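You operate a simulated robot arm through the tools that you are given. There is no shell and no other tool. Be economical: measure what you need, move in short steps, check, and stop when the job is done.

The job below is to be done with a simulated two-armed robot. You get a single attempt, and the scene is never put back.

Task
Carry the plastic basket of mini balls two-handed to the trolley bay and wheel it to the yellow line.
Fine: it waits on the packing bench mat; blue keeper bar up before the brake comes off; brake on at the end.

Only the result counts: the job must be done as asked and must still hold three seconds after the hand-in. Knocking over, shifting, dropping, spilling or breaking anything else fails it.

Robot
Two 7-joint arms with two-finger parallel grippers on one trunk, on a base that drives. Base frame: it is fixed to the floor where the robot stands at the start and does not move with it; the origin is under the middle of the robot, x ahead of it, y to its left, z up. Readings come in m, rad, newtons and seconds.
The left shoulder is at the start at [0.06, 0.143, 0.926], the right one opposite. With the tool pointing down near the work surface each hand reaches from about 0.32 to 0.74 m from the robot's upright axis, wherever it stands, measured 20 degrees to its own side. Places, roughly: blue-band mini ball (9x9x8 cm) [0.6, -0.2, 0.9]; green-band mini ball (9x9x8 cm) [0.5, -0.2, 0.9]; orange-band mini ball (9x9x8 cm) [0.6, -0.1, 0.9]; red-band mini ball (9x9x8 cm) [0.7, -0.2, 0.9]; trolley [-1, 0.3, 0.6]; trolley bay [-1, 0.5, 0.8]; trolley brake lever [-1.3, -0.1, 0.6]; trolley keeper bar [-1, 0.9, 0.8]. Payload 1.57 kg a hand.
Tool frame (each hand has its own): the origin (TCP) lies between the finger pads and is the grasp point; the fingertips stand 0.03 m ahead of it; z points along the fingers, y is the line along which they close. The gripper opens to 0.11 m. The fingers are 0.024 m wide and 0.012 m thick; the gripper's body (0.048 by 0.112 m) begins 0.078 m behind the TCP.
Orientation is that of the tool frame in the base frame, as [roll, pitch, yaw] about the fixed x, y, z axes, in that order (R = Rz(yaw) Ry(pitch) Rx(roll)). With the fingers straight down and closing along the base's y, the tool's x points along the base's -x, its y along +y and its z along -z.

Tools
- The arms move only by the tool apply_moves. It takes "left_plan", "right_plan" or both (then of equal length, played together; a hand with none holds still); each is a list that holds one entry, the list of rows, each a list of 7 numbers: the shift along the tool's x, y, z in m, then the turn, a rotation vector about the tool's x, y, z in rad, then the opening, from 0 (shut) to 1 (fully open). In form: [[[dx, dy, dz, rx, ry, rz, fingers], ...]]. A call has 1 to 12 rows; each row is the pose to reach, as a shift and turn from the pose commanded when the call began, along the tool's axes at that moment. Rows are played at 5 a second. More than 0.05 m and 0.15 rad between two rows, or a gripper value outside its range, and nothing of the call is played. Where a pose cannot be reached the arm comes as near as it can. A force on the tool above 50 N (or 10 N above the force at the start of the call, whichever is more), or a blocked arm, ends the call early, and 0.2 s more pass. Each finger travels about 0.045 m/s and halts on what it meets, pressing with about 38 N; the grip force reading is that of the motor and also rises with nothing between the fingers. The clock runs only during rows and for 0.2 s after the last one: add rows that repeat a pose to give the fingers time. The reply holds the time, the measured pose of the TCP, the force on the tool along the base axes, the opening and the grip force, in the units named above and with some noise, with the torque about the TCP (base axes, N m) and any sound that the robot's microphone picked up.
- Cameras (640 x 400 px; columns grow to the right, rows downward): "scene" is now at [0.0591, -0.0028, 1.5401]; the picture's right is [-0.10, -1.00, 0.00], its down [-0.73, 0.07, -0.67] and it looks along [0.67, -0.06, -0.74] (base axes); focal length 247 px, centre (320, 200). "left" rides on the left gripper at [0.07, -0.016, -0.141] in its tool frame; the picture's right is [0.23, 0.97, 0.00], its down [-0.86, 0.20, -0.48] and it looks along [-0.47, 0.11, 0.88] (tool axes); focal length 222 px, centre (320, 200). "right" rides on the right gripper at [0.07, 0.016, -0.141] in its tool frame; the picture's right is [-0.23, 0.97, 0.00], its down [-0.86, -0.20, -0.48] and it looks along [-0.47, -0.11, 0.88] (tool axes); focal length 222 px, centre (320, 200). There is no depth. A picture from a camera that has moved, and an enlarged one, comes with that camera's place and axes in the base frame and with its lens. The place of the scene camera against the robot may be out by one fixed shift of up to 0.012 m in any direction.
- snapshot(camera): a new picture of that camera. No time passes.
- raise_lower(by): slides the trunk up (or, below 0, down) by that many m; the arms and the scene camera ride with it, the base frame stays. It gives what a move gives, with no picture.
- steer(legs): drives the robot by 1 to 6 legs, each [ahead, left, turn to the left] in m, m and rad, along the robot's own axes; the way and the turn of a leg run together, so that a leg with both is an arc; at most 1.5 m and 3.142 rad a leg. The arms and the cameras ride along, it lands a little off, and it stops where it bumps. It gives what a move gives.
- aim_head(pan, tilt): turns the head with the scene camera to pan (to the left, within 1.501 rad either way) and tilt (down, from -0.506 to 1.204), counted from straight ahead of the robot. It gives what a move gives.
- inspect(camera, box): a new picture of the part [left, top, right, bottom] of that camera's present view, enlarged. No time passes.
- hand_in(): hands the job in; it is judged then, once.

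Work in short steps. Places have to be worked out from the pictures, the camera data and where the tool is seen: move nearer, look again, correct. Check each grasp and each placing, and mend what went wrong. You have 120 turns and 108 pictures in all, those below and enlarged ones among them. Open the grippers and draw the arms clear of the work before you hand the job in, unless the task says otherwise; then end with one line.

The tools are called after "Request:" as name(argument=value, ...) on one line, values as JSON. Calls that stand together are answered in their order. apply_moves: Moves the arms, as the interface text tells. Its arguments: {"type":"object","properties":{"left_plan":{"type":"array"},"right_plan":{"type":"array"}},"required":[]} The other tools are called the same way: raise_lower (by) slides the trunk up or down; steer (legs) drives the base; aim_head (pan, tilt) turns the head that bears the scene camera; snapshot (camera) takes a picture; inspect (camera, box) takes an enlarged picture of a part of a camera's view; hand_in () hands the job in.

At the start:

```text
time: 0.0
left_eef_pos: [0.5091, 0.1001, 0.9869]
left_orientation: [3.14, 0.001, -3.141]
left_force: [-0.5, 0.2, -0.5]
left_wrist_torque: [-0.01, 0.02, 0.0]
left_opening: 0.1099
left_grip_force: 0.1
right_eef_pos: [0.4194, -0.3357, 1.0721]
right_orientation: [3.141, 0.001, -3.141]
right_force: [-0.2, -0.5, 0.2]
right_wrist_torque: [0.01, -0.01, -0.04]
right_opening: 0.1098
right_grip_force: 0.0
trunk travel left (down, up): [-0.525, 0.065]
robot x, y, heading: [0.0002, -0.0019, 0.004]
head pan, tilt: [-0.096, 0.831]
```

scene: 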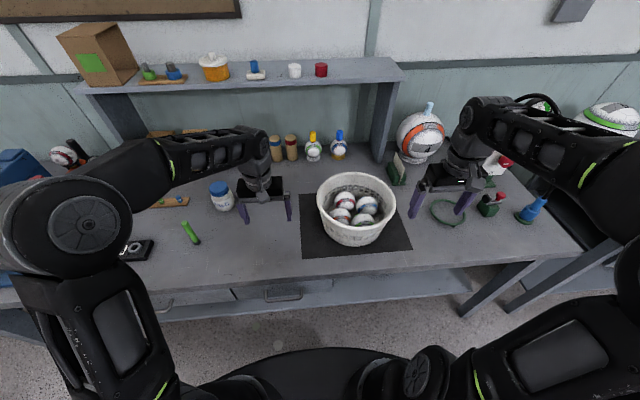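
right: 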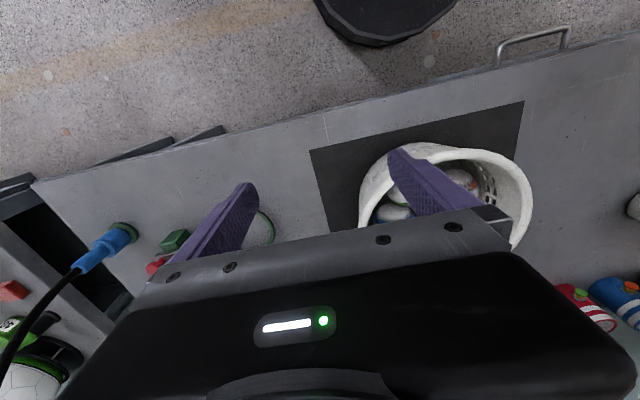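
left: 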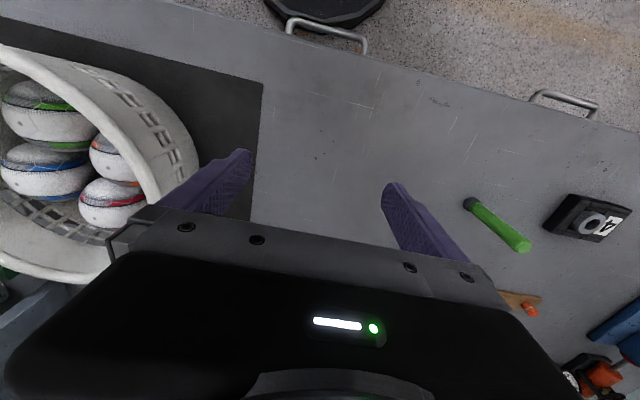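

I'll look at the basket up close before planning the grasp.

Request:
inspect(camera="scene", box=[270, 150, 450, 262])

Request:
inspect(camera="left", box=[0, 20, 320, 290])

```text
3.56 times, centred on (360, 206) of scene
camera zoom: at [0.0591, -0.0028, 1.5401], right [-0.1, -1.0, 0.0], down [-0.73, 0.07, -0.67], along [0.67, -0.06, -0.74], focal length 879 px, centre (178, 179)
```

zoom: 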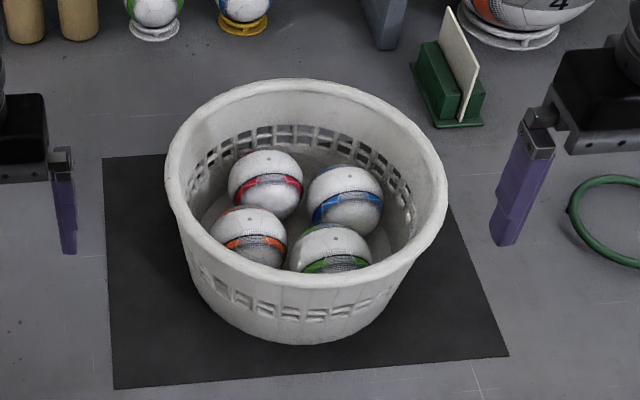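

```text
1.48 times, centred on (160, 155) of left
camera zoom: at [0.4384, 0.0847, 1.129], right [-0.23, 0.97, 0.0], down [0.86, 0.2, 0.48], along [0.47, 0.11, -0.88], focal length 329 px, centre (557, 267)
```

zoom: 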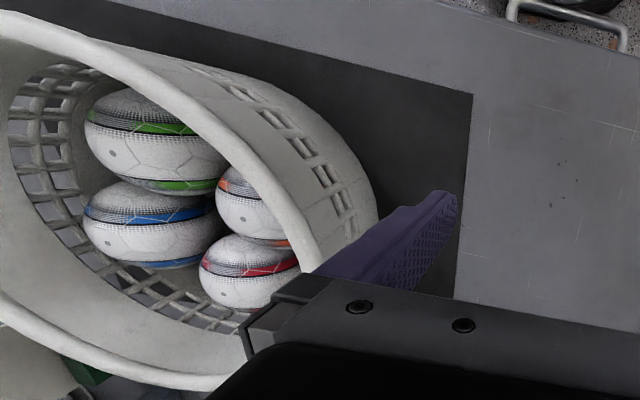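

Rim looks to be about 0.25 m across, centred near (0.59,-0.17). Before touching it I look sideways for the trolley.

Request:
aim_head(pan=1.5, tilt=0.5)

Request:
snapshot(camera="scene")

Request:
aim_head(pan=-1.5, tilt=0.5)

Request:
snapshot(camera="scene")

```text
time: 1.7
left_eef_pos: [0.5087, 0.1004, 0.9866]
left_orientation: [-3.142, 0.0, 3.141]
left_force: [-1.2, 0.0, -0.7]
left_wrist_torque: [-0.03, 0.01, -0.01]
left_opening: 0.1099
left_grip_force: 0.1
right_eef_pos: [0.4186, -0.3358, 1.0724]
right_orientation: [3.141, 0.0, -3.141]
right_force: [0.7, -0.3, -0.2]
right_wrist_torque: [-0.04, 0.0, -0.01]
right_opening: 0.1103
right_grip_force: 0.1
trunk travel left (down, up): [-0.525, 0.065]
robot x, y, heading: [-0.0045, -0.0006, 0.002]
head pan, tilt: [1.499, 0.499]
```

```text
102 pictures are left
camera scene: at [-0.0132, 0.0955, 1.5685], right [1.0, -0.07, 0.0], down [-0.03, -0.48, -0.88], along [0.06, 0.88, -0.48], focal length 247 px, centre (320, 200)
```

scene: 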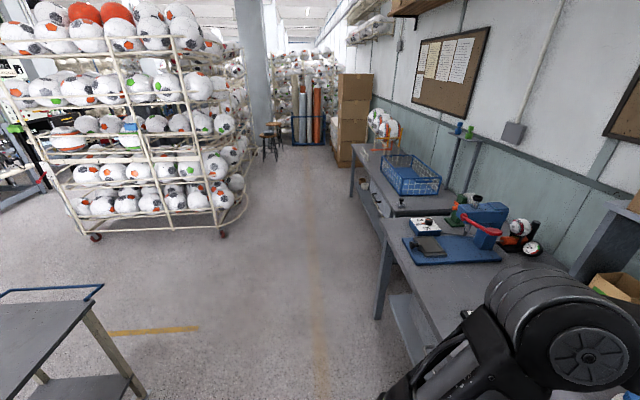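

```text
time: 4.3
left_eef_pos: [0.5074, 0.0998, 0.9872]
left_orientation: [3.141, 0.001, -3.141]
left_force: [0.3, -0.2, 0.0]
left_wrist_torque: [0.02, 0.03, 0.01]
left_opening: 0.1099
left_grip_force: 0.1
right_eef_pos: [0.4187, -0.3352, 1.073]
right_orientation: [-3.141, 0.0, -3.141]
right_force: [-0.2, -0.1, -0.7]
right_wrist_torque: [0.01, -0.02, -0.02]
right_opening: 0.1101
right_grip_force: 0.2
trunk travel left (down, up): [-0.525, 0.065]
robot x, y, heading: [0.0032, -0.0025, -0.001]
head pan, tilt: [-1.499, 0.499]
```

```text
101 pictures are left
camera scene: at [-0.0132, -0.086, 1.5685], right [-1.0, -0.07, 0.0], down [-0.03, 0.48, -0.88], along [0.06, -0.88, -0.48], focal length 247 px, centre (320, 200)
```

scene: 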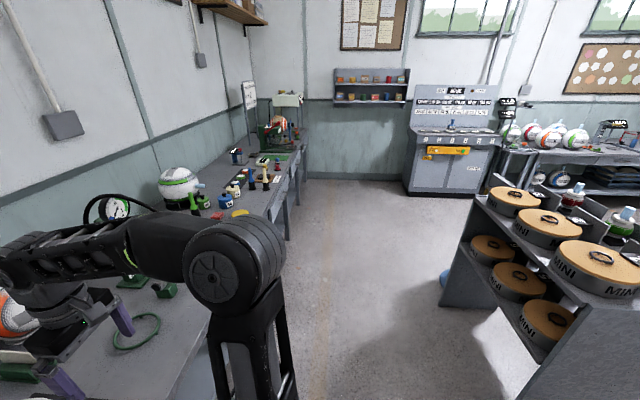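

The trolley with its blue keeper bar stands behind-left, and the yellow line lies beyond it toward +y. I look down on that side to see how near the trolley stands.

Request:
aim_head(pan=1.5, tilt=1.1)

Request:
snapshot(camera="scene")

```text
time: 6.9
left_eef_pos: [0.5082, 0.1005, 0.9861]
left_orientation: [-3.14, 0.001, -3.141]
left_force: [-0.1, 0.0, 0.0]
left_wrist_torque: [0.0, 0.04, -0.01]
left_opening: 0.1101
left_grip_force: 0.0
right_eef_pos: [0.419, -0.3362, 1.0726]
right_orientation: [3.141, -0.001, 3.141]
right_force: [-0.4, -0.8, 0.4]
right_wrist_torque: [-0.01, 0.0, -0.03]
right_opening: 0.1102
right_grip_force: 0.1
trunk travel left (down, up): [-0.525, 0.065]
robot x, y, heading: [0.0028, 0.0025, 0.002]
head pan, tilt: [1.499, 1.1]
```

```text
100 pictures are left
camera scene: at [-0.0152, 0.0677, 1.5208], right [1.0, -0.07, 0.0], down [-0.06, -0.89, -0.45], along [0.03, 0.45, -0.89], focal length 247 px, centre (320, 200)
```

scene: 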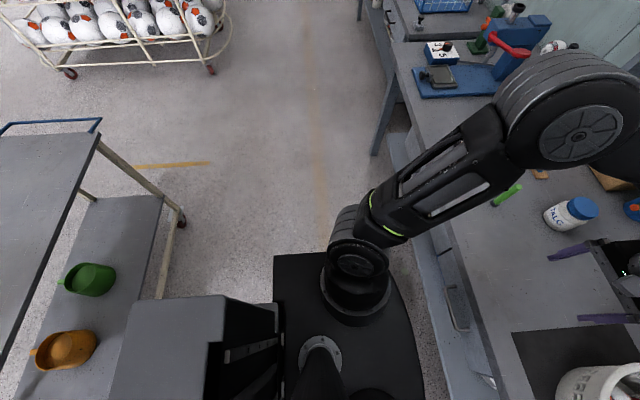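

A grey cabinet right behind the robot may be part of it. I check from the other side before any driving.

Request:
aim_head(pan=-1.5, tilt=1.1)

Request:
snapshot(camera="scene")

```text
time: 9.5
left_eef_pos: [0.5068, 0.1012, 0.9865]
left_orientation: [3.141, 0.0, -3.141]
left_force: [0.1, -0.1, -0.1]
left_wrist_torque: [-0.01, -0.02, 0.02]
left_opening: 0.11
left_grip_force: 0.1
right_eef_pos: [0.4192, -0.3354, 1.0734]
right_orientation: [3.14, 0.0, -3.14]
right_force: [0.2, -0.8, -0.3]
right_wrist_torque: [-0.02, 0.0, -0.02]
right_opening: 0.1099
right_grip_force: 0.0
trunk travel left (down, up): [-0.525, 0.065]
robot x, y, heading: [-0.0006, 0.0008, -0.002]
head pan, tilt: [-1.499, 1.1]
```

```text
99 pictures are left
camera scene: at [-0.0152, -0.0582, 1.5208], right [-1.0, -0.07, 0.0], down [-0.06, 0.89, -0.45], along [0.03, -0.45, -0.89], focal length 247 px, centre (320, 200)
```

scene: 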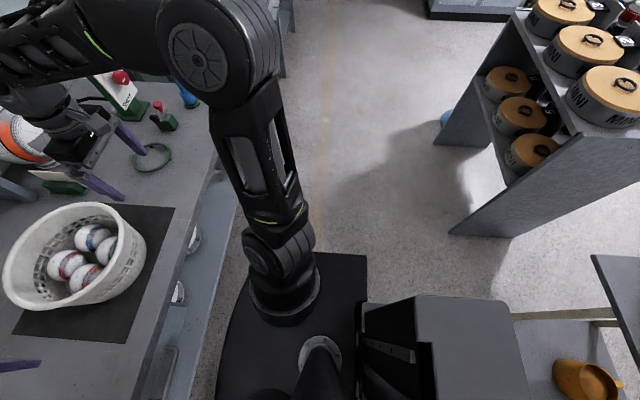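

It's symmetric, so the cabinet is the robot's own backpack. The rim estimate is z≈0.95, with extremes at y≈-0.04 and -0.29, x≈0.585. I aim the head at the basket and bring both hands above its left and right rim.

Request:
aim_head(pan=-0.25, tilt=0.85)

Request:
apply_moves(left_plan=[[[0, 0, -0.04, 0, 0, 0, 1], [0, 0, -0.08, 0, 0, 0, 1], [-0.02, -0.04, -0.08, 0, 0, 0, 0.8], [-0.04, -0.08, -0.08, 0, 0, 0, 0.6], [-0.06, -0.115, -0.08, 0, 0, 0, 0.5], [-0.077, -0.147, -0.08, 0, 0, 0, 0.5], [-0.077, -0.147, -0.08, 0, 0, 0, 0.5]]], right_plan=[[[-0.03, 0.01, 0, 0, 0, 0, 1], [-0.06, 0.02, 0, 0, 0, 0, 1], [-0.09, 0.03, 0, 0, 0, 0, 0.8], [-0.12, 0.04, 0, 0, 0, 0, 0.6], [-0.15, 0.05, 0, 0, 0, 0, 0.5], [-0.166, 0.053, 0, 0, 0, 0, 0.5], [-0.166, 0.053, 0, 0, 0, 0, 0.5]]])

Request:
snapshot(camera="scene")

Request:
snapshot(camera="left")

Request:
snapshot(camera="right")

```text
time: 10.9
left_eef_pos: [0.5079, 0.0988, 0.9881]
left_orientation: [-3.141, -0.001, 3.14]
left_force: [-0.6, 0.5, -0.2]
left_wrist_torque: [0.01, 0.01, -0.01]
left_opening: 0.1101
left_grip_force: 0.1
right_eef_pos: [0.4192, -0.3362, 1.0729]
right_orientation: [-3.141, 0.001, -3.141]
right_force: [-0.1, 0.3, 0.4]
right_wrist_torque: [0.0, -0.03, 0.01]
right_opening: 0.11
right_grip_force: 0.0
trunk travel left (down, up): [-0.525, 0.065]
robot x, y, heading: [0.0012, -0.0023, 0.002]
head pan, tilt: [-0.25, 0.85]
```

```text
time: 12.5
left_eef_pos: [0.5498, 0.0218, 1.0658]
left_orientation: [-3.141, 0.002, 3.14]
left_force: [-0.3, -0.5, 0.1]
left_wrist_torque: [-0.02, -0.01, 0.0]
left_opening: 0.055
left_grip_force: 0.1
left hand out of reach, approached as far as the arm can: row 5, 6, 7
right_eef_pos: [0.5593, -0.2896, 1.0725]
right_orientation: [3.14, 0.001, -3.141]
right_force: [0.1, 0.3, 0.4]
right_wrist_torque: [0.01, -0.04, 0.01]
right_opening: 0.0551
right_grip_force: 0.0
right hand out of reach, approached as far as the arm can: row 5, 6, 7
trunk travel left (down, up): [-0.525, 0.065]
robot x, y, heading: [-0.0045, 0.0027, -0.008]
head pan, tilt: [-0.25, 0.85]
```

```text
98 pictures are left
camera scene: at [0.0561, -0.0142, 1.5385], right [-0.25, -0.97, 0.0], down [-0.73, 0.19, -0.66], along [0.64, -0.16, -0.75], focal length 247 px, centre (320, 200)
```

scene: 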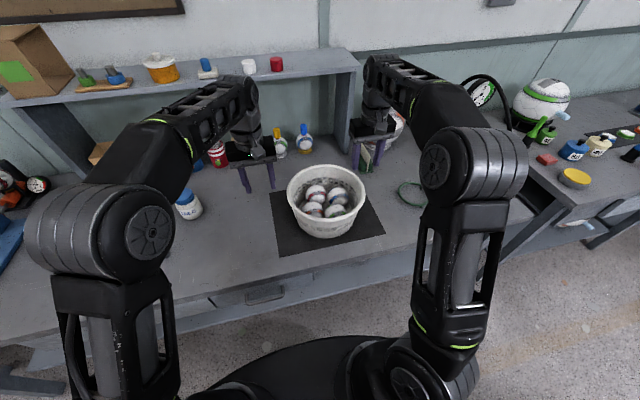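

```text
97 pictures are left
camera left: at [0.4786, 0.0059, 1.2082], right [-0.23, 0.97, 0.0], down [0.85, 0.2, 0.48], along [0.47, 0.11, -0.88], focal length 222 px, centre (320, 200)
```

left: 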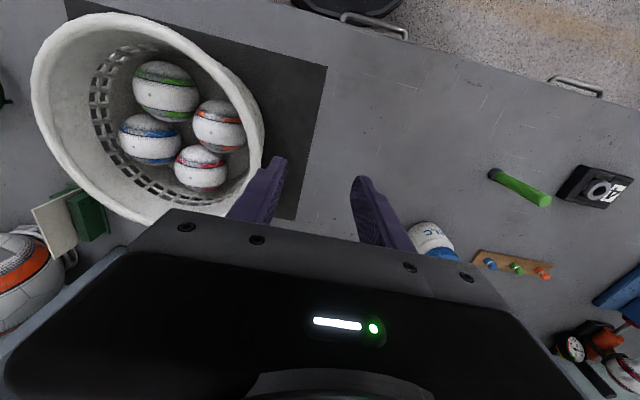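

```text
96 pictures are left
camera right: at [0.4895, -0.2733, 1.2152], right [0.23, 0.97, 0.0], down [0.85, -0.2, 0.48], along [0.47, -0.11, -0.88], focal length 222 px, centre (320, 200)
```

right: 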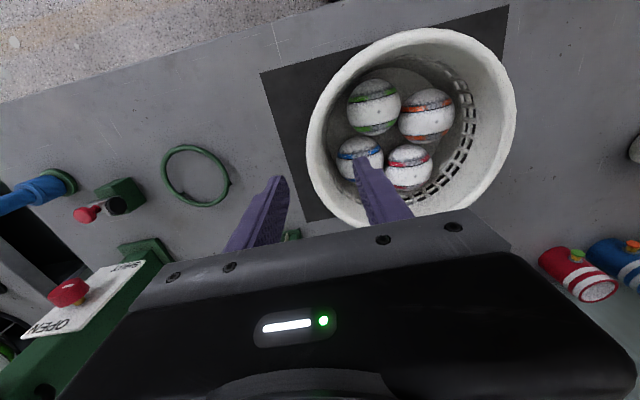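

Triangulating from the two wrist views: rim centre ≈(0.60,-0.175), radius ≈0.13, z≈0.92. Both arms are short of reach from here, so I shift the base right to stand square to the basket; the hands pass above it.

Request:
steer(legs=[[0, -0.175, 0]])

Request:
snapshot(camera="scene")

```text
time: 14.0
left_eef_pos: [0.5494, -0.1534, 1.0672]
left_orientation: [3.141, 0.001, -3.14]
left_force: [-0.9, -0.2, -0.6]
left_wrist_torque: [0.04, 0.02, 0.0]
left_opening: 0.0548
left_grip_force: 0.0
right_eef_pos: [0.5593, -0.4643, 1.0728]
right_orientation: [3.141, 0.001, 3.141]
right_force: [0.1, -0.7, -0.1]
right_wrist_torque: [0.02, 0.0, 0.05]
right_opening: 0.0549
right_grip_force: 0.1
trunk travel left (down, up): [-0.525, 0.065]
robot x, y, heading: [0.0067, -0.1736, 0.001]
head pan, tilt: [-0.25, 0.85]
```

```text
95 pictures are left
camera scene: at [0.0561, -0.189, 1.5385], right [-0.25, -0.97, 0.0], down [-0.73, 0.19, -0.66], along [0.64, -0.16, -0.75], focal length 247 px, centre (320, 200)
```

scene: 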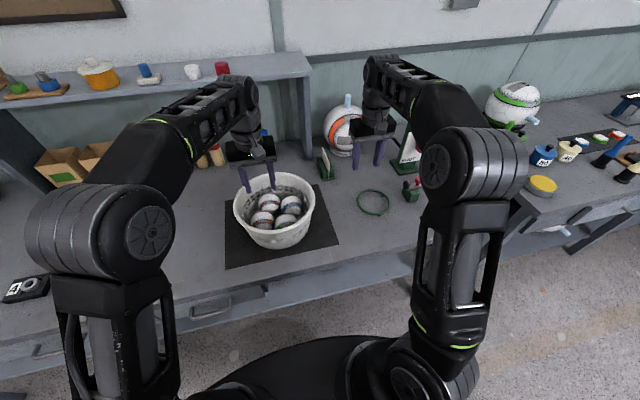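

Now I line each hand up over its rim side, still 8 cm above it.

Request:
apply_moves(left_plan=[[[0, 0.03, 0, 0, 0, 0, 0.5], [0, 0.06, 0, 0, 0, 0, 0.5], [0, 0.09, 0, 0, 0, 0, 0.5], [0, 0.103, 0.03, 0, 0, 0, 0.5], [-0.03, 0.103, 0.06, 0, 0, 0, 0.5], [-0.053, 0.103, 0.067, 0, 0, 0, 0.5]]], right_plan=[[[0, 0.045, 0, 0, 0, 0, 0.5], [0, 0.09, 0, 0, 0, 0, 0.5], [0, 0.13, 0, 0, 0, 0, 0.5], [0, 0.164, 0.03, 0, 0, 0, 0.5], [-0.03, 0.164, 0.06, 0, 0, 0, 0.5], [-0.043, 0.164, 0.073, 0, 0, 0, 0.5]]])

Request:
snapshot(camera="left")

Request:
snapshot(camera="right")

```text
time: 15.4
left_eef_pos: [0.6009, -0.0494, 1.0011]
left_orientation: [-3.14, 0.001, -3.142]
left_force: [-0.5, 0.9, -0.6]
left_wrist_torque: [0.01, 0.01, 0.01]
left_opening: 0.0549
left_grip_force: 0.1
right_eef_pos: [0.6052, -0.2977, 1.0005]
right_orientation: [3.141, 0.003, 3.142]
right_force: [0.0, 0.2, 0.1]
right_wrist_torque: [0.0, 0.02, -0.01]
right_opening: 0.055
right_grip_force: 0.2
trunk travel left (down, up): [-0.525, 0.065]
robot x, y, heading: [0.0004, -0.1734, 0.0]
head pan, tilt: [-0.25, 0.85]
```

```text
94 pictures are left
camera left: at [0.531, -0.0654, 1.1421], right [-0.23, 0.97, 0.0], down [0.85, 0.2, 0.48], along [0.47, 0.11, -0.88], focal length 222 px, centre (320, 200)
```

left: 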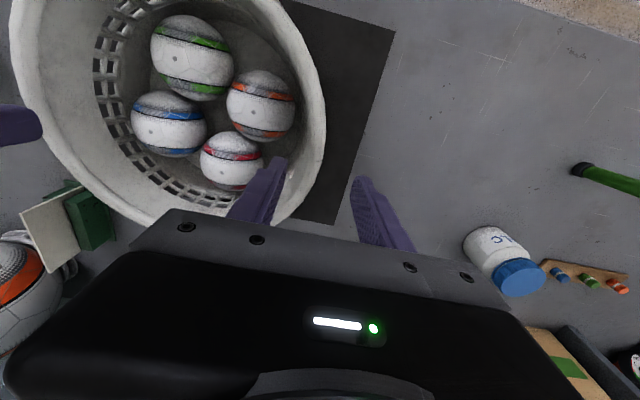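

```text
93 pictures are left
camera right: at [0.5357, -0.2824, 1.1421], right [0.23, 0.97, 0.0], down [0.85, -0.2, 0.48], along [0.47, -0.11, -0.88], focal length 222 px, centre (320, 200)
```

right: 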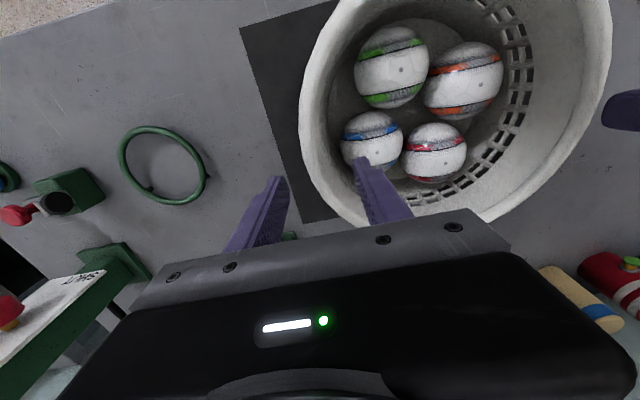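

Rim lip spans about y≈-0.048…-0.068 on the left and -0.306…-0.285 on the right. I stagger the grips slightly in x to keep the inner fingers off the balls and descend to fingertips ≈0.895 first.

Request:
apply_moves(left_plan=[[[-0.015, -0.008, 0, 0, 0, 0, 0.42], [-0.015, -0.008, 0.03, 0, 0, 0, 0.42], [-0.015, -0.008, 0.05, 0, 0, 0, 0.42], [-0.015, -0.008, 0.06, 0, 0, 0, 0.42]]], right_plan=[[[0.015, 0.0, 0, 0, 0, 0, 0.42], [0.015, 0.0, 0.03, 0, 0, 0, 0.42], [0.015, 0.0, 0.05, 0, 0, 0, 0.42], [0.015, 0.0, 0.06, 0, 0, 0, 0.42]]])

Request:
inspect(camera="left", box=[120, 60, 440, 260])

Request:
inspect(camera="right", box=[200, 60, 520, 260])

Request:
inspect(camera="scene", box=[190, 130, 370, 262])

```text
time: 16.4
left_eef_pos: [0.6169, -0.0583, 0.9391]
left_orientation: [-3.141, 0.001, -3.141]
left_force: [0.0, 0.9, 0.2]
left_wrist_torque: [-0.02, -0.01, 0.02]
left_opening: 0.0459
left_grip_force: 0.1
right_eef_pos: [0.5871, -0.2994, 0.9397]
right_orientation: [-3.14, 0.002, -3.142]
right_force: [0.1, -1.0, -0.5]
right_wrist_torque: [0.0, -0.01, -0.02]
right_opening: 0.046
right_grip_force: 0.1
trunk travel left (down, up): [-0.525, 0.065]
robot x, y, heading: [-0.0025, -0.1738, 0.001]
head pan, tilt: [-0.25, 0.85]
```

```text
2.00 times, centred on (280, 160) of left
camera zoom: at [0.5466, -0.0733, 1.0809], right [-0.23, 0.97, 0.0], down [0.85, 0.2, 0.48], along [0.47, 0.11, -0.88], focal length 444 px, centre (400, 280)
```

zoom: 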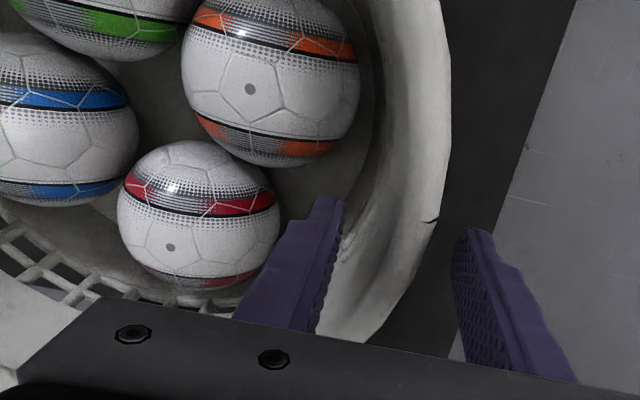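

```text
2.00 times, centred on (360, 160) of right
camera zoom: at [0.5176, -0.2834, 1.0813], right [0.23, 0.97, 0.0], down [0.85, -0.2, 0.48], along [0.47, -0.11, -0.88], focal length 444 px, centre (240, 280)
```

zoom: 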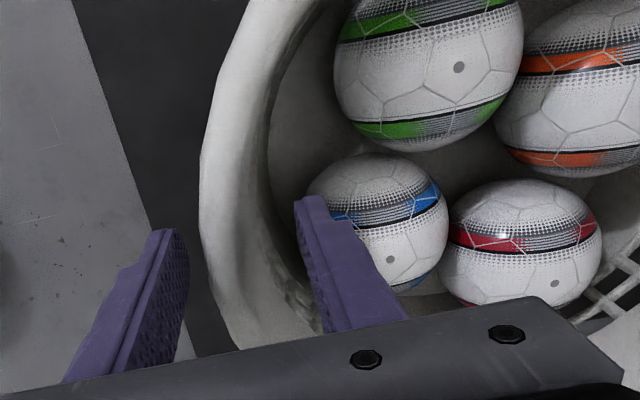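

```text
3.03 times, centred on (280, 196) of scene
camera zoom: at [0.0563, -0.1875, 1.5385], right [-0.25, -0.97, 0.0], down [-0.73, 0.19, -0.66], along [0.64, -0.16, -0.75], focal length 749 px, centre (441, 212)
```

zoom: 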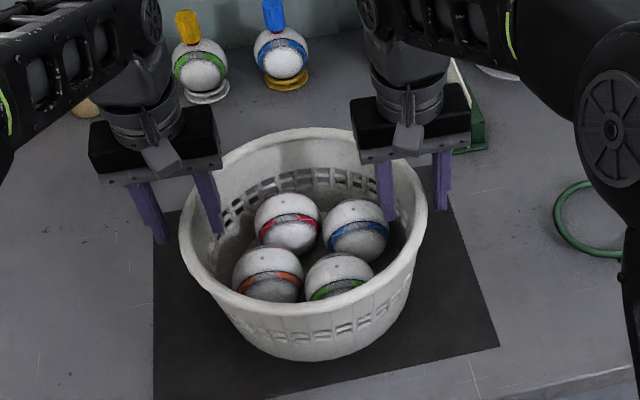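

Both hands straddle the wall with clearance. I go down 25 mm more and close.

Request:
apply_moves(left_plan=[[[0, 0, 0.012, 0, 0, 0, 0.42], [0, 0, 0.025, 0, 0, 0, 0.42], [0, 0, 0.025, 0, 0, 0, 0.0], [0, 0, 0.025, 0, 0, 0, 0.0], [0, 0, 0.025, 0, 0, 0, 0.0], [0, 0, 0.025, 0, 0, 0, 0.0], [0, 0, 0.025, 0, 0, 0, 0.0]]], right_plan=[[[0, 0, 0.012, 0, 0, 0, 0.42], [0, 0, 0.025, 0, 0, 0, 0.42], [0, 0, 0.025, 0, 0, 0, 0.0], [0, 0, 0.025, 0, 0, 0, 0.0], [0, 0, 0.025, 0, 0, 0, 0.0], [0, 0, 0.025, 0, 0, 0, 0.0], [0, 0, 0.025, 0, 0, 0, 0.0]]])

Request:
inspect(camera="scene", box=[190, 130, 370, 262])

```text
time: 18.0
left_eef_pos: [0.6155, -0.0636, 0.9134]
left_orientation: [-3.131, -0.003, 3.138]
left_force: [-8.4, -28.4, 2.0]
left_wrist_torque: [-2.02, 0.06, -0.93]
left_opening: 0.023
left_grip_force: 35.4
right_eef_pos: [0.5894, -0.2944, 0.9161]
right_orientation: [3.134, 0.005, -3.14]
right_force: [11.2, 29.0, -1.2]
right_wrist_torque: [1.83, -0.44, -1.02]
right_opening: 0.0226
right_grip_force: 35.3
trunk travel left (down, up): [-0.525, 0.065]
robot x, y, heading: [-0.0022, -0.172, -0.004]
head pan, tilt: [-0.25, 0.85]
```

```text
3.03 times, centred on (280, 196) of scene
camera zoom: at [0.0566, -0.1875, 1.5385], right [-0.25, -0.97, 0.0], down [-0.73, 0.19, -0.66], along [0.64, -0.16, -0.75], focal length 749 px, centre (441, 212)
```

zoom: 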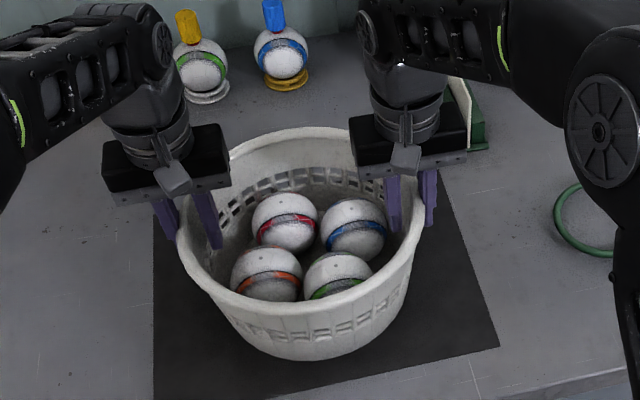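

Both grips hold a 23 mm wall, with the hands tugging slightly outward. I relax that 5 mm inward each, then lift 4 cm together.

Request:
apply_moves(left_plan=[[[0, -0.005, 0, 0, 0, 0, 0], [0, -0.005, 0, 0, 0, 0, 0], [0, -0.005, -0.01, 0, 0, 0, 0], [0, -0.005, -0.02, 0, 0, 0, 0], [0, -0.005, -0.03, 0, 0, 0, 0], [0, -0.005, -0.04, 0, 0, 0, 0]]], right_plan=[[[0, 0.004, 0, 0, 0, 0, 0], [0, 0.004, 0, 0, 0, 0, 0], [0, 0.004, -0.01, 0, 0, 0, 0], [0, 0.004, -0.02, 0, 0, 0, 0], [0, 0.004, -0.03, 0, 0, 0, 0], [0, 0.004, -0.04, 0, 0, 0, 0]]])

Request:
inspect(camera="scene", box=[190, 130, 370, 262])

```text
time: 19.4
left_eef_pos: [0.6168, -0.0637, 0.9543]
left_orientation: [-3.141, 0.001, -3.14]
left_force: [-12.5, -10.6, -2.8]
left_wrist_torque: [-1.63, 1.23, -1.37]
left_opening: 0.0235
left_grip_force: 35.6
right_eef_pos: [0.5887, -0.2952, 0.9547]
right_orientation: [-3.14, 0.005, 3.141]
right_force: [14.1, 12.1, -1.6]
right_wrist_torque: [1.73, -1.25, -1.41]
right_opening: 0.023
right_grip_force: 35.4
trunk travel left (down, up): [-0.525, 0.065]
robot x, y, heading: [0.0016, -0.1739, -0.008]
head pan, tilt: [-0.25, 0.85]
```

```text
3.03 times, centred on (280, 196) of scene
camera zoom: at [0.0564, -0.1875, 1.5385], right [-0.25, -0.97, 0.0], down [-0.73, 0.19, -0.66], along [0.64, -0.16, -0.75], focal length 749 px, centre (441, 212)
```

zoom: 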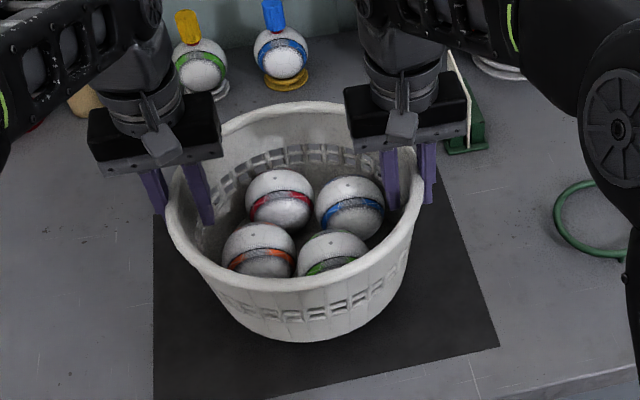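

Basket is up and level. I raise the trunk, pull it 10 cm closer, then back off from the bench.

Request:
raise_lower(by=0.06)

Request:
apply_moves(left_plan=[[[0.02, 0, 0, 0, 0, 0, 0], [0.04, 0, 0, 0, 0, 0, 0], [0.06, 0, 0, 0, 0, 0, 0], [0.08, 0, 0, 0, 0, 0, 0], [0.1, 0, 0, 0, 0, 0, 0]]], right_plan=[[[0.02, 0, 0, 0, 0, 0, 0], [0.04, 0, 0, 0, 0, 0, 0], [0.06, 0, 0, 0, 0, 0, 0], [0.08, 0, 0, 0, 0, 0, 0], [0.1, 0, 0, 0, 0, 0, 0]]])

Request:
steer(legs=[[-0.24, 0, 0]])

Request:
snapshot(camera="scene")

```text
time: 20.4
left_eef_pos: [0.6176, -0.0623, 1.0128]
left_orientation: [-3.14, -0.001, 3.141]
left_force: [-12.7, -10.8, -2.2]
left_wrist_torque: [-1.67, 1.3, -1.32]
left_opening: 0.0237
left_grip_force: 36.2
right_eef_pos: [0.5871, -0.2939, 1.0155]
right_orientation: [3.141, 0.005, 3.14]
right_force: [14.1, 10.0, -1.9]
right_wrist_torque: [1.68, -1.29, -1.41]
right_opening: 0.0236
right_grip_force: 35.8
trunk travel left (down, up): [-0.585, 0.005]
robot x, y, heading: [0.0015, -0.1739, -0.002]
head pan, tilt: [-0.25, 0.85]
```

```text
time: 21.6
left_eef_pos: [0.5161, -0.0629, 1.0156]
left_orientation: [-3.139, 0.004, 3.141]
left_force: [-12.1, -11.6, -3.0]
left_wrist_torque: [-1.74, 0.6, -1.11]
left_opening: 0.0241
left_grip_force: 36.1
right_eef_pos: [0.486, -0.2948, 1.015]
right_orientation: [3.14, 0.004, 3.141]
right_force: [11.7, 12.4, -1.5]
right_wrist_torque: [2.03, -0.69, -1.31]
right_opening: 0.0238
right_grip_force: 35.8
trunk travel left (down, up): [-0.585, 0.005]
robot x, y, heading: [0.0004, -0.1755, -0.001]
head pan, tilt: [-0.25, 0.85]
```

```text
time: 23.4
left_eef_pos: [0.2763, -0.0636, 1.0149]
left_orientation: [-3.14, 0.002, 3.14]
left_force: [-12.2, -15.0, -1.8]
left_wrist_torque: [-1.87, 0.5, -1.15]
left_opening: 0.0233
left_grip_force: 35.7
right_eef_pos: [0.2465, -0.2948, 1.0157]
right_orientation: [3.139, 0.004, 3.139]
right_force: [11.7, 13.8, -2.0]
right_wrist_torque: [1.8, -0.58, -1.14]
right_opening: 0.0236
right_grip_force: 35.8
trunk travel left (down, up): [-0.585, 0.005]
robot x, y, heading: [-0.2408, -0.1724, 0.001]
head pan, tilt: [-0.25, 0.85]
```

```text
87 pictures are left
camera scene: at [-0.186, -0.1874, 1.5985], right [-0.25, -0.97, 0.0], down [-0.73, 0.19, -0.66], along [0.64, -0.16, -0.75], focal length 247 px, centre (320, 200)
```

scene: 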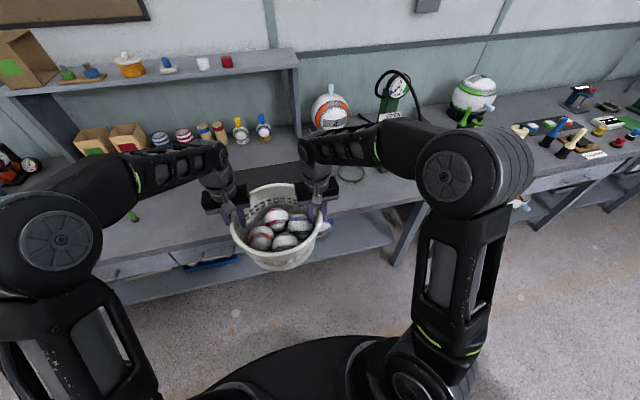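

The basket is clear of the bench. I turn left a quarter and look toward the trolley.

Request:
steer(legs=[[0, 0, 0.8], [0, 0, 0.77]])

Request:
aim_head(pan=0.9, tilt=0.55)

Request:
snapshot(camera="scene")

```text
time: 27.9
left_eef_pos: [-0.345, 0.3448, 1.0139]
left_orientation: [-3.139, 0.002, -1.579]
left_force: [-0.9, -9.7, -1.9]
left_wrist_torque: [-0.38, -1.8, -1.13]
left_opening: 0.0235
left_grip_force: 35.2
right_eef_pos: [-0.1145, 0.3144, 1.0151]
right_orientation: [3.139, 0.004, -1.58]
right_force: [0.5, 9.2, -3.5]
right_wrist_torque: [0.4, 1.74, -1.1]
right_opening: 0.0236
right_grip_force: 35.8
trunk travel left (down, up): [-0.585, 0.005]
robot x, y, heading: [-0.242, -0.1743, 1.563]
head pan, tilt: [-0.25, 0.85]
```

```text
time: 29.2
left_eef_pos: [-0.3468, 0.3447, 1.0139]
left_orientation: [-3.14, 0.0, -1.579]
left_force: [-2.0, -12.4, -2.3]
left_wrist_torque: [-1.71, -1.34, -1.38]
left_opening: 0.0231
left_grip_force: 35.6
right_eef_pos: [-0.1147, 0.3147, 1.0154]
right_orientation: [3.141, 0.007, -1.579]
right_force: [3.0, 12.1, -1.7]
right_wrist_torque: [1.73, 1.44, -1.48]
right_opening: 0.0231
right_grip_force: 34.9
trunk travel left (down, up): [-0.585, 0.005]
robot x, y, heading: [-0.2388, -0.1733, 1.563]
head pan, tilt: [0.901, 0.55]
```

```text
86 pictures are left
camera scene: at [-0.3009, -0.141, 1.6239], right [0.63, 0.78, 0.0], down [0.41, -0.33, -0.85], along [-0.66, 0.54, -0.52], focal length 247 px, centre (320, 200)
```

scene: 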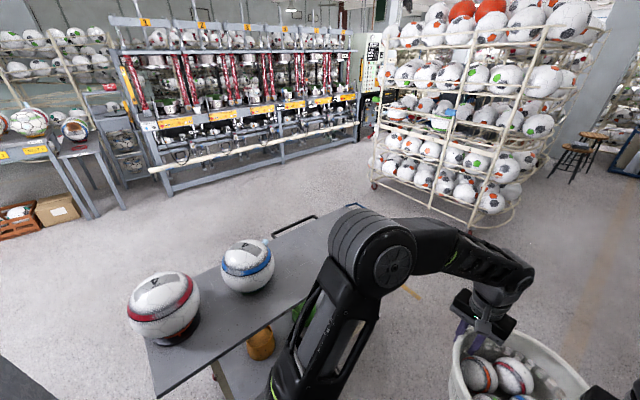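

Two large balls stand on the trolley's near half; the bay beyond is hidden by my arm. I drive ahead along +y, then look left again.

Request:
steer(legs=[[0.6, 0, 0]])

Request:
aim_head(pan=1.5, tilt=0.75)

Request:
snapshot(camera="scene")

```text
time: 32.6
left_eef_pos: [-0.3414, 0.9538, 1.0142]
left_orientation: [-3.138, 0.001, -1.581]
left_force: [-1.0, -9.3, -1.5]
left_wrist_torque: [-0.38, -1.79, -1.07]
left_opening: 0.0232
left_grip_force: 35.3
right_eef_pos: [-0.1101, 0.9202, 1.0154]
right_orientation: [3.14, 0.004, -1.581]
right_force: [0.4, 9.9, -2.0]
right_wrist_torque: [0.3, 1.71, -1.05]
right_opening: 0.0233
right_grip_force: 35.6
trunk travel left (down, up): [-0.585, 0.005]
robot x, y, heading: [-0.2382, 0.4315, 1.56]
head pan, tilt: [0.901, 0.55]
```

```text
time: 33.6
left_eef_pos: [-0.3412, 0.9506, 1.0134]
left_orientation: [-3.139, -0.005, -1.58]
left_force: [-1.7, -13.1, -1.1]
left_wrist_torque: [-1.68, -1.42, -1.44]
left_opening: 0.023
left_grip_force: 35.2
right_eef_pos: [-0.1106, 0.9215, 1.015]
right_orientation: [3.14, 0.009, -1.581]
right_force: [2.7, 12.9, -2.3]
right_wrist_torque: [1.67, 1.41, -1.38]
right_opening: 0.0224
right_grip_force: 35.2
trunk travel left (down, up): [-0.585, 0.005]
robot x, y, heading: [-0.2388, 0.4377, 1.569]
head pan, tilt: [1.499, 0.75]
```

```text
85 pictures are left
camera scene: at [-0.3087, 0.4159, 1.6065], right [0.08, 1.0, 0.0], down [0.68, -0.06, -0.73], along [-0.73, 0.06, -0.68], focal length 247 px, centre (320, 200)
```

scene: 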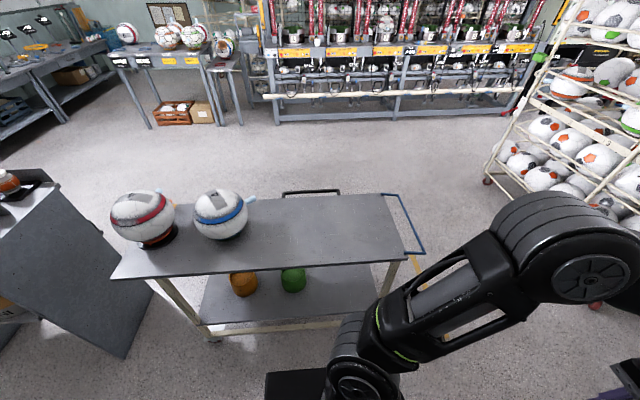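

Clear view now. I zoom in on the bay end with the blue bar, the black bar, and the brake area.

Request:
inspect(camera="scene", box=[260, 170, 440, 282])

Request:
inspect(camera="scene", box=[90, 160, 320, 360])

```text
3.56 times, centred on (350, 226) of scene
camera zoom: at [-0.3087, 0.4159, 1.6065], right [0.08, 1.0, 0.0], down [0.68, -0.06, -0.73], along [-0.73, 0.06, -0.68], focal length 879 px, centre (213, 108)
```

zoom: 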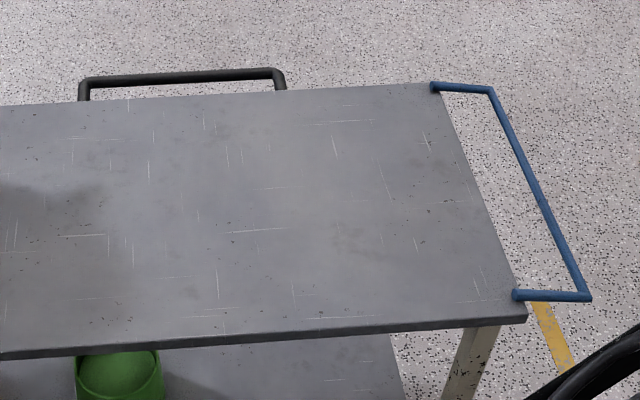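

```text
2.00 times, centred on (205, 260) of scene
camera zoom: at [-0.3087, 0.4159, 1.6065], right [0.08, 1.0, 0.0], down [0.68, -0.06, -0.73], along [-0.73, 0.06, -0.68], focal length 494 px, centre (550, 80)
```

zoom: 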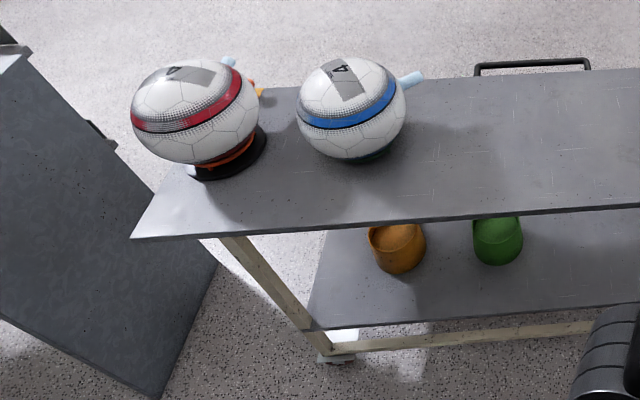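

Layout: deck x −1.19…−0.83, y −0.29…0.80, bay free between the blue ball (edge y≈0.19) and the keeper. The keeper U-bar is folded out at the +y end, and the short yellow line is across y≈1.22. I turn to face the trolley and stand at y≈0.5.

Request:
steer(legs=[[0, 0, 0.8], [0, 0, 0.775], [0, -0.06, 0]])

Request:
aim_head(pan=0, tilt=0.8)

Request:
snapshot(camera="scene")

```text
time: 38.8
left_eef_pos: [-0.7508, 0.3815, 1.0145]
left_orientation: [-3.14, -0.001, 0.007]
left_force: [9.8, 0.0, -2.3]
left_wrist_torque: [1.54, -0.6, -1.03]
left_opening: 0.0231
left_grip_force: 35.2
right_eef_pos: [-0.7248, 0.6133, 1.0144]
right_orientation: [3.139, 0.006, 0.006]
right_force: [-9.2, 1.2, -1.8]
right_wrist_torque: [-1.63, 0.61, -1.08]
right_opening: 0.0229
right_grip_force: 35.0
trunk travel left (down, up): [-0.585, 0.005]
robot x, y, heading: [-0.2375, 0.4928, -3.13]
head pan, tilt: [1.499, 0.75]
```

```text
time: 40.4
left_eef_pos: [-0.7513, 0.3802, 1.0133]
left_orientation: [-3.139, -0.002, 0.007]
left_force: [12.1, -3.8, -2.6]
left_wrist_torque: [1.37, -1.5, -1.34]
left_opening: 0.0229
left_grip_force: 35.5
right_eef_pos: [-0.7253, 0.6115, 1.0149]
right_orientation: [3.138, 0.007, 0.009]
right_force: [-11.6, 2.9, -1.8]
right_wrist_torque: [-1.49, 1.53, -1.44]
right_opening: 0.0221
right_grip_force: 35.4
trunk travel left (down, up): [-0.585, 0.005]
robot x, y, heading: [-0.2357, 0.495, -3.131]
head pan, tilt: [0.0, 0.799]
```

```text
82 pictures are left
camera scene: at [-0.2775, 0.498, 1.6025], right [-0.01, 1.0, 0.0], down [0.72, 0.01, -0.7], along [-0.7, -0.01, -0.72], focal length 247 px, centre (320, 200)
```

scene: 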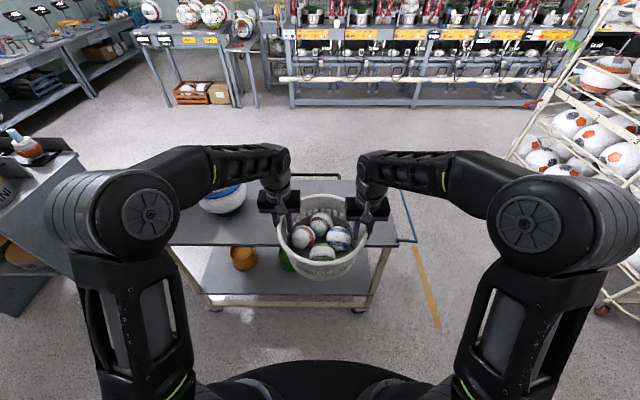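

The line is confirmed at y≈1.21, x −1.36…−0.76. I move ahead 0.15 to bring the basket over the deck.

Request:
steer(legs=[[0.15, 0, 0]])

Request:
apply_moves(left_plan=[[[-0.02, 0, 0, 0, 0, 0, 0], [-0.04, 0, 0, 0, 0, 0, 0], [-0.06, 0, 0, 0, 0, 0, 0], [-0.08, 0, 0, 0, 0, 0, 0], [-0.1, 0, 0, 0, 0, 0, 0], [-0.12, 0, 0, 0, 0, 0, 0]]], right_plan=[[[-0.02, 0, 0, 0, 0, 0, 0], [-0.04, 0, 0, 0, 0, 0, 0], [-0.06, 0, 0, 0, 0, 0, 0], [-0.08, 0, 0, 0, 0, 0, 0], [-0.1, 0, 0, 0, 0, 0, 0], [-0.12, 0, 0, 0, 0, 0, 0]]])

Request:
snapshot(camera="scene")

```text
time: 41.8
left_eef_pos: [-0.9027, 0.3788, 1.0138]
left_orientation: [-3.138, -0.001, 0.008]
left_force: [9.6, -1.6, -2.0]
left_wrist_torque: [1.68, -0.79, -1.21]
left_opening: 0.0229
left_grip_force: 35.1
right_eef_pos: [-0.8756, 0.6101, 1.0129]
right_orientation: [3.141, 0.003, 0.008]
right_force: [-10.1, 2.6, -3.1]
right_wrist_torque: [-1.61, 0.72, -1.19]
right_opening: 0.0226
right_grip_force: 35.2
trunk travel left (down, up): [-0.585, 0.005]
robot x, y, heading: [-0.3896, 0.4949, -3.135]
head pan, tilt: [0.0, 0.799]
```

```text
time: 43.1
left_eef_pos: [-1.0218, 0.3772, 1.0128]
left_orientation: [-3.141, -0.003, 0.009]
left_force: [11.5, -2.8, -2.0]
left_wrist_torque: [1.52, -1.57, -1.45]
left_opening: 0.0225
left_grip_force: 35.7
right_eef_pos: [-0.9968, 0.6081, 1.0147]
right_orientation: [3.139, 0.007, 0.007]
right_force: [-11.1, 2.4, -3.6]
right_wrist_torque: [-1.27, 1.52, -1.36]
right_opening: 0.0223
right_grip_force: 34.7
trunk travel left (down, up): [-0.585, 0.005]
robot x, y, heading: [-0.3888, 0.4931, -3.134]
head pan, tilt: [0.0, 0.799]
```

```text
81 pictures are left
camera scene: at [-0.4285, 0.4967, 1.6024], right [-0.01, 1.0, 0.0], down [0.72, 0.01, -0.7], along [-0.7, -0.01, -0.72], focal length 247 px, centre (320, 200)
```

scene: 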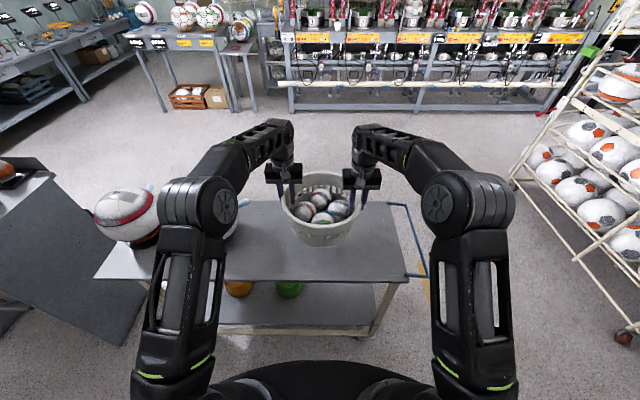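

Basket is over the bay at (-1.01,0.49). I lower 6 cm with the arms and check the left elbow against the blue ball.

Request:
apply_moves(left_plan=[[[0, 0, 0.015, 0, 0, 0, 0], [0, 0, 0.03, 0, 0, 0, 0], [0, 0, 0.045, 0, 0, 0, 0], [0, 0, 0.06, 0, 0, 0, 0]]], right_plan=[[[0, 0, 0.015, 0, 0, 0, 0], [0, 0, 0.03, 0, 0, 0, 0], [0, 0, 0.045, 0, 0, 0, 0], [0, 0, 0.06, 0, 0, 0, 0]]])

Request:
inspect(camera="scene", box=[90, 120, 450, 345])

Request:
snapshot(camera="left")

```text
time: 44.1
left_eef_pos: [-1.0211, 0.3778, 0.9527]
left_orientation: [-3.14, 0.001, 0.01]
left_force: [10.2, -3.9, -1.1]
left_wrist_torque: [1.68, -1.16, -1.39]
left_opening: 0.023
left_grip_force: 35.1
right_eef_pos: [-0.9951, 0.6078, 0.9557]
right_orientation: [3.139, 0.005, 0.007]
right_force: [-10.7, 4.9, -3.7]
right_wrist_torque: [-1.37, 1.07, -1.14]
right_opening: 0.0221
right_grip_force: 35.0
trunk travel left (down, up): [-0.585, 0.005]
robot x, y, heading: [-0.3857, 0.4934, -3.13]
head pan, tilt: [0.0, 0.799]
```

```text
1.78 times, centred on (270, 232) of scene
camera zoom: at [-0.4274, 0.4967, 1.6025], right [-0.01, 1.0, 0.0], down [0.72, 0.01, -0.7], along [-0.7, -0.01, -0.72], focal length 440 px, centre (409, 142)
```

zoom: 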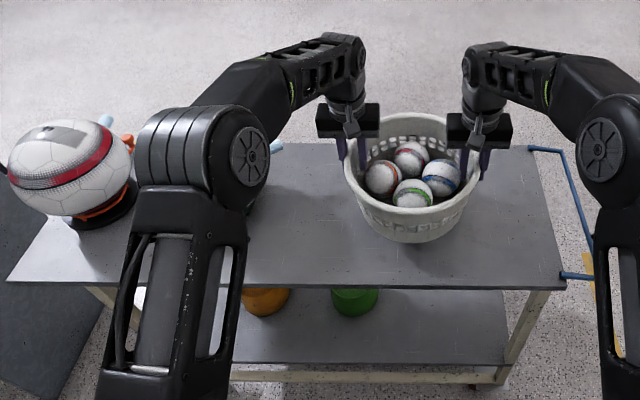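

```text
79 pictures are left
camera left: at [-0.9512, 0.395, 1.0954], right [0.24, -0.97, 0.0], down [-0.85, -0.21, 0.48], along [-0.46, -0.11, -0.88], focal length 222 px, centre (320, 200)
```

left: 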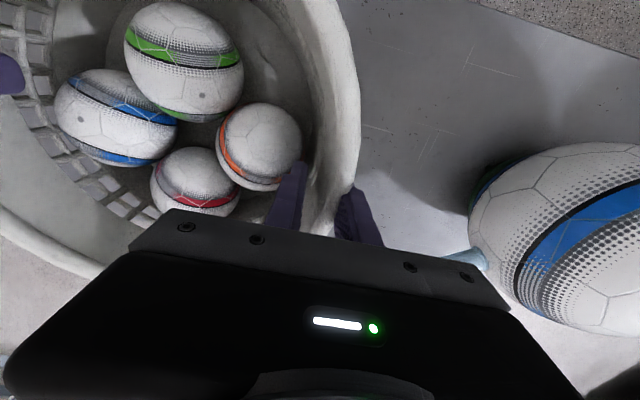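

Clear all round. I lower the rest slowly and watch for contact.

Request:
apply_moves(left_plan=[[[0, 0, 0.01, 0, 0, 0, 0], [0, 0, 0.02, 0, 0, 0, 0], [0, 0, 0.028, 0, 0, 0, 0], [0, 0, 0.034, 0, 0, 0, 0]]], right_plan=[[[0, 0, 0.01, 0, 0, 0, 0], [0, 0, 0.02, 0, 0, 0, 0], [0, 0, 0.028, 0, 0, 0, 0], [0, 0, 0.034, 0, 0, 0, 0]]])

Request:
inspect(camera="scene", box=[260, 150, 420, 250])

```text
time: 45.1
left_eef_pos: [-1.021, 0.377, 0.9197]
left_orientation: [-3.138, -0.001, 0.008]
left_force: [7.8, -5.8, -2.3]
left_wrist_torque: [1.67, -0.36, -1.01]
left_opening: 0.0231
left_grip_force: 35.1
right_eef_pos: [-0.9961, 0.6086, 0.9221]
right_orientation: [3.139, 0.005, 0.006]
right_force: [-7.9, 6.0, -2.4]
right_wrist_torque: [-1.55, 0.32, -0.99]
right_opening: 0.0223
right_grip_force: 34.9
trunk travel left (down, up): [-0.585, 0.005]
robot x, y, heading: [-0.3869, 0.4907, -3.132]
head pan, tilt: [0.0, 0.799]
```

```text
4.00 times, centred on (340, 200) of scene
camera zoom: at [-0.4272, 0.4966, 1.6025], right [-0.01, 1.0, 0.0], down [0.72, 0.01, -0.7], along [-0.7, -0.01, -0.72], focal length 989 px, centre (240, 200)
```

zoom: 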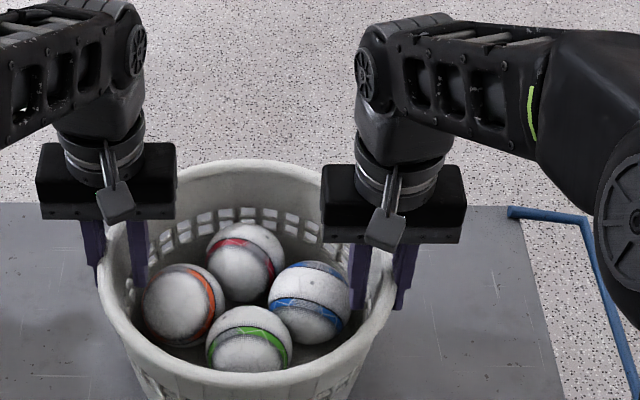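

No contact yet; I go down in small steps.

Request:
apply_moves(left_plan=[[[0, 0, 0.002, 0, 0, 0, 0], [0, 0, 0.004, 0, 0, 0, 0], [0, 0, 0.006, 0, 0, 0, 0]]], right_plan=[[[0, 0, 0.002, 0, 0, 0, 0], [0, 0, 0.004, 0, 0, 0, 0], [0, 0, 0.007, 0, 0, 0, 0]]])

```text
time: 46.0
left_eef_pos: [-1.0213, 0.3765, 0.9139]
left_orientation: [-3.139, -0.002, 0.009]
left_force: [8.5, -2.9, -2.8]
left_wrist_torque: [1.63, -0.14, -0.9]
left_opening: 0.0227
left_grip_force: 35.6
right_eef_pos: [-0.9961, 0.6088, 0.9141]
right_orientation: [3.137, 0.006, 0.007]
right_force: [-8.5, 2.9, -0.3]
right_wrist_torque: [-1.86, 0.12, -1.1]
right_opening: 0.0221
right_grip_force: 35.1
trunk travel left (down, up): [-0.585, 0.005]
robot x, y, heading: [-0.3825, 0.4935, -3.136]
head pan, tilt: [0.0, 0.799]
```

Still carrying weight; a few millimetres more.

Request:
apply_moves(left_plan=[[[0, 0, 0.002, 0, 0, 0, 0], [0, 0, 0.004, 0, 0, 0, 0], [0, 0, 0.005, 0, 0, 0, 0]]], right_plan=[[[0, 0, 0.002, 0, 0, 0, 0], [0, 0, 0.004, 0, 0, 0, 0], [0, 0, 0.005, 0, 0, 0, 0]]])

Request:
inspect(camera="scene", box=[270, 190, 390, 265])

```text
time: 46.8
left_eef_pos: [-1.0209, 0.3778, 0.9095]
left_orientation: [-3.139, 0.0, 0.007]
left_force: [9.5, -4.7, -0.8]
left_wrist_torque: [1.72, -0.75, -1.24]
left_opening: 0.0225
left_grip_force: 35.1
right_eef_pos: [-0.9964, 0.6082, 0.9091]
right_orientation: [3.141, 0.007, 0.006]
right_force: [-10.1, 3.9, -3.1]
right_wrist_torque: [-1.42, 0.72, -1.09]
right_opening: 0.0223
right_grip_force: 35.0
trunk travel left (down, up): [-0.585, 0.005]
robot x, y, heading: [-0.3887, 0.4969, -3.132]
head pan, tilt: [0.0, 0.799]
```

```text
5.33 times, centred on (330, 228) of scene
camera zoom: at [-0.4273, 0.4967, 1.6025], right [-0.01, 1.0, 0.0], down [0.72, 0.01, -0.7], along [-0.7, -0.01, -0.72], focal length 1318 px, centre (267, 53)
```

zoom: 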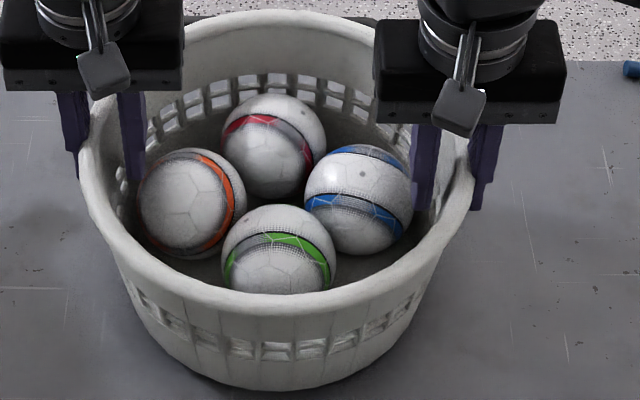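

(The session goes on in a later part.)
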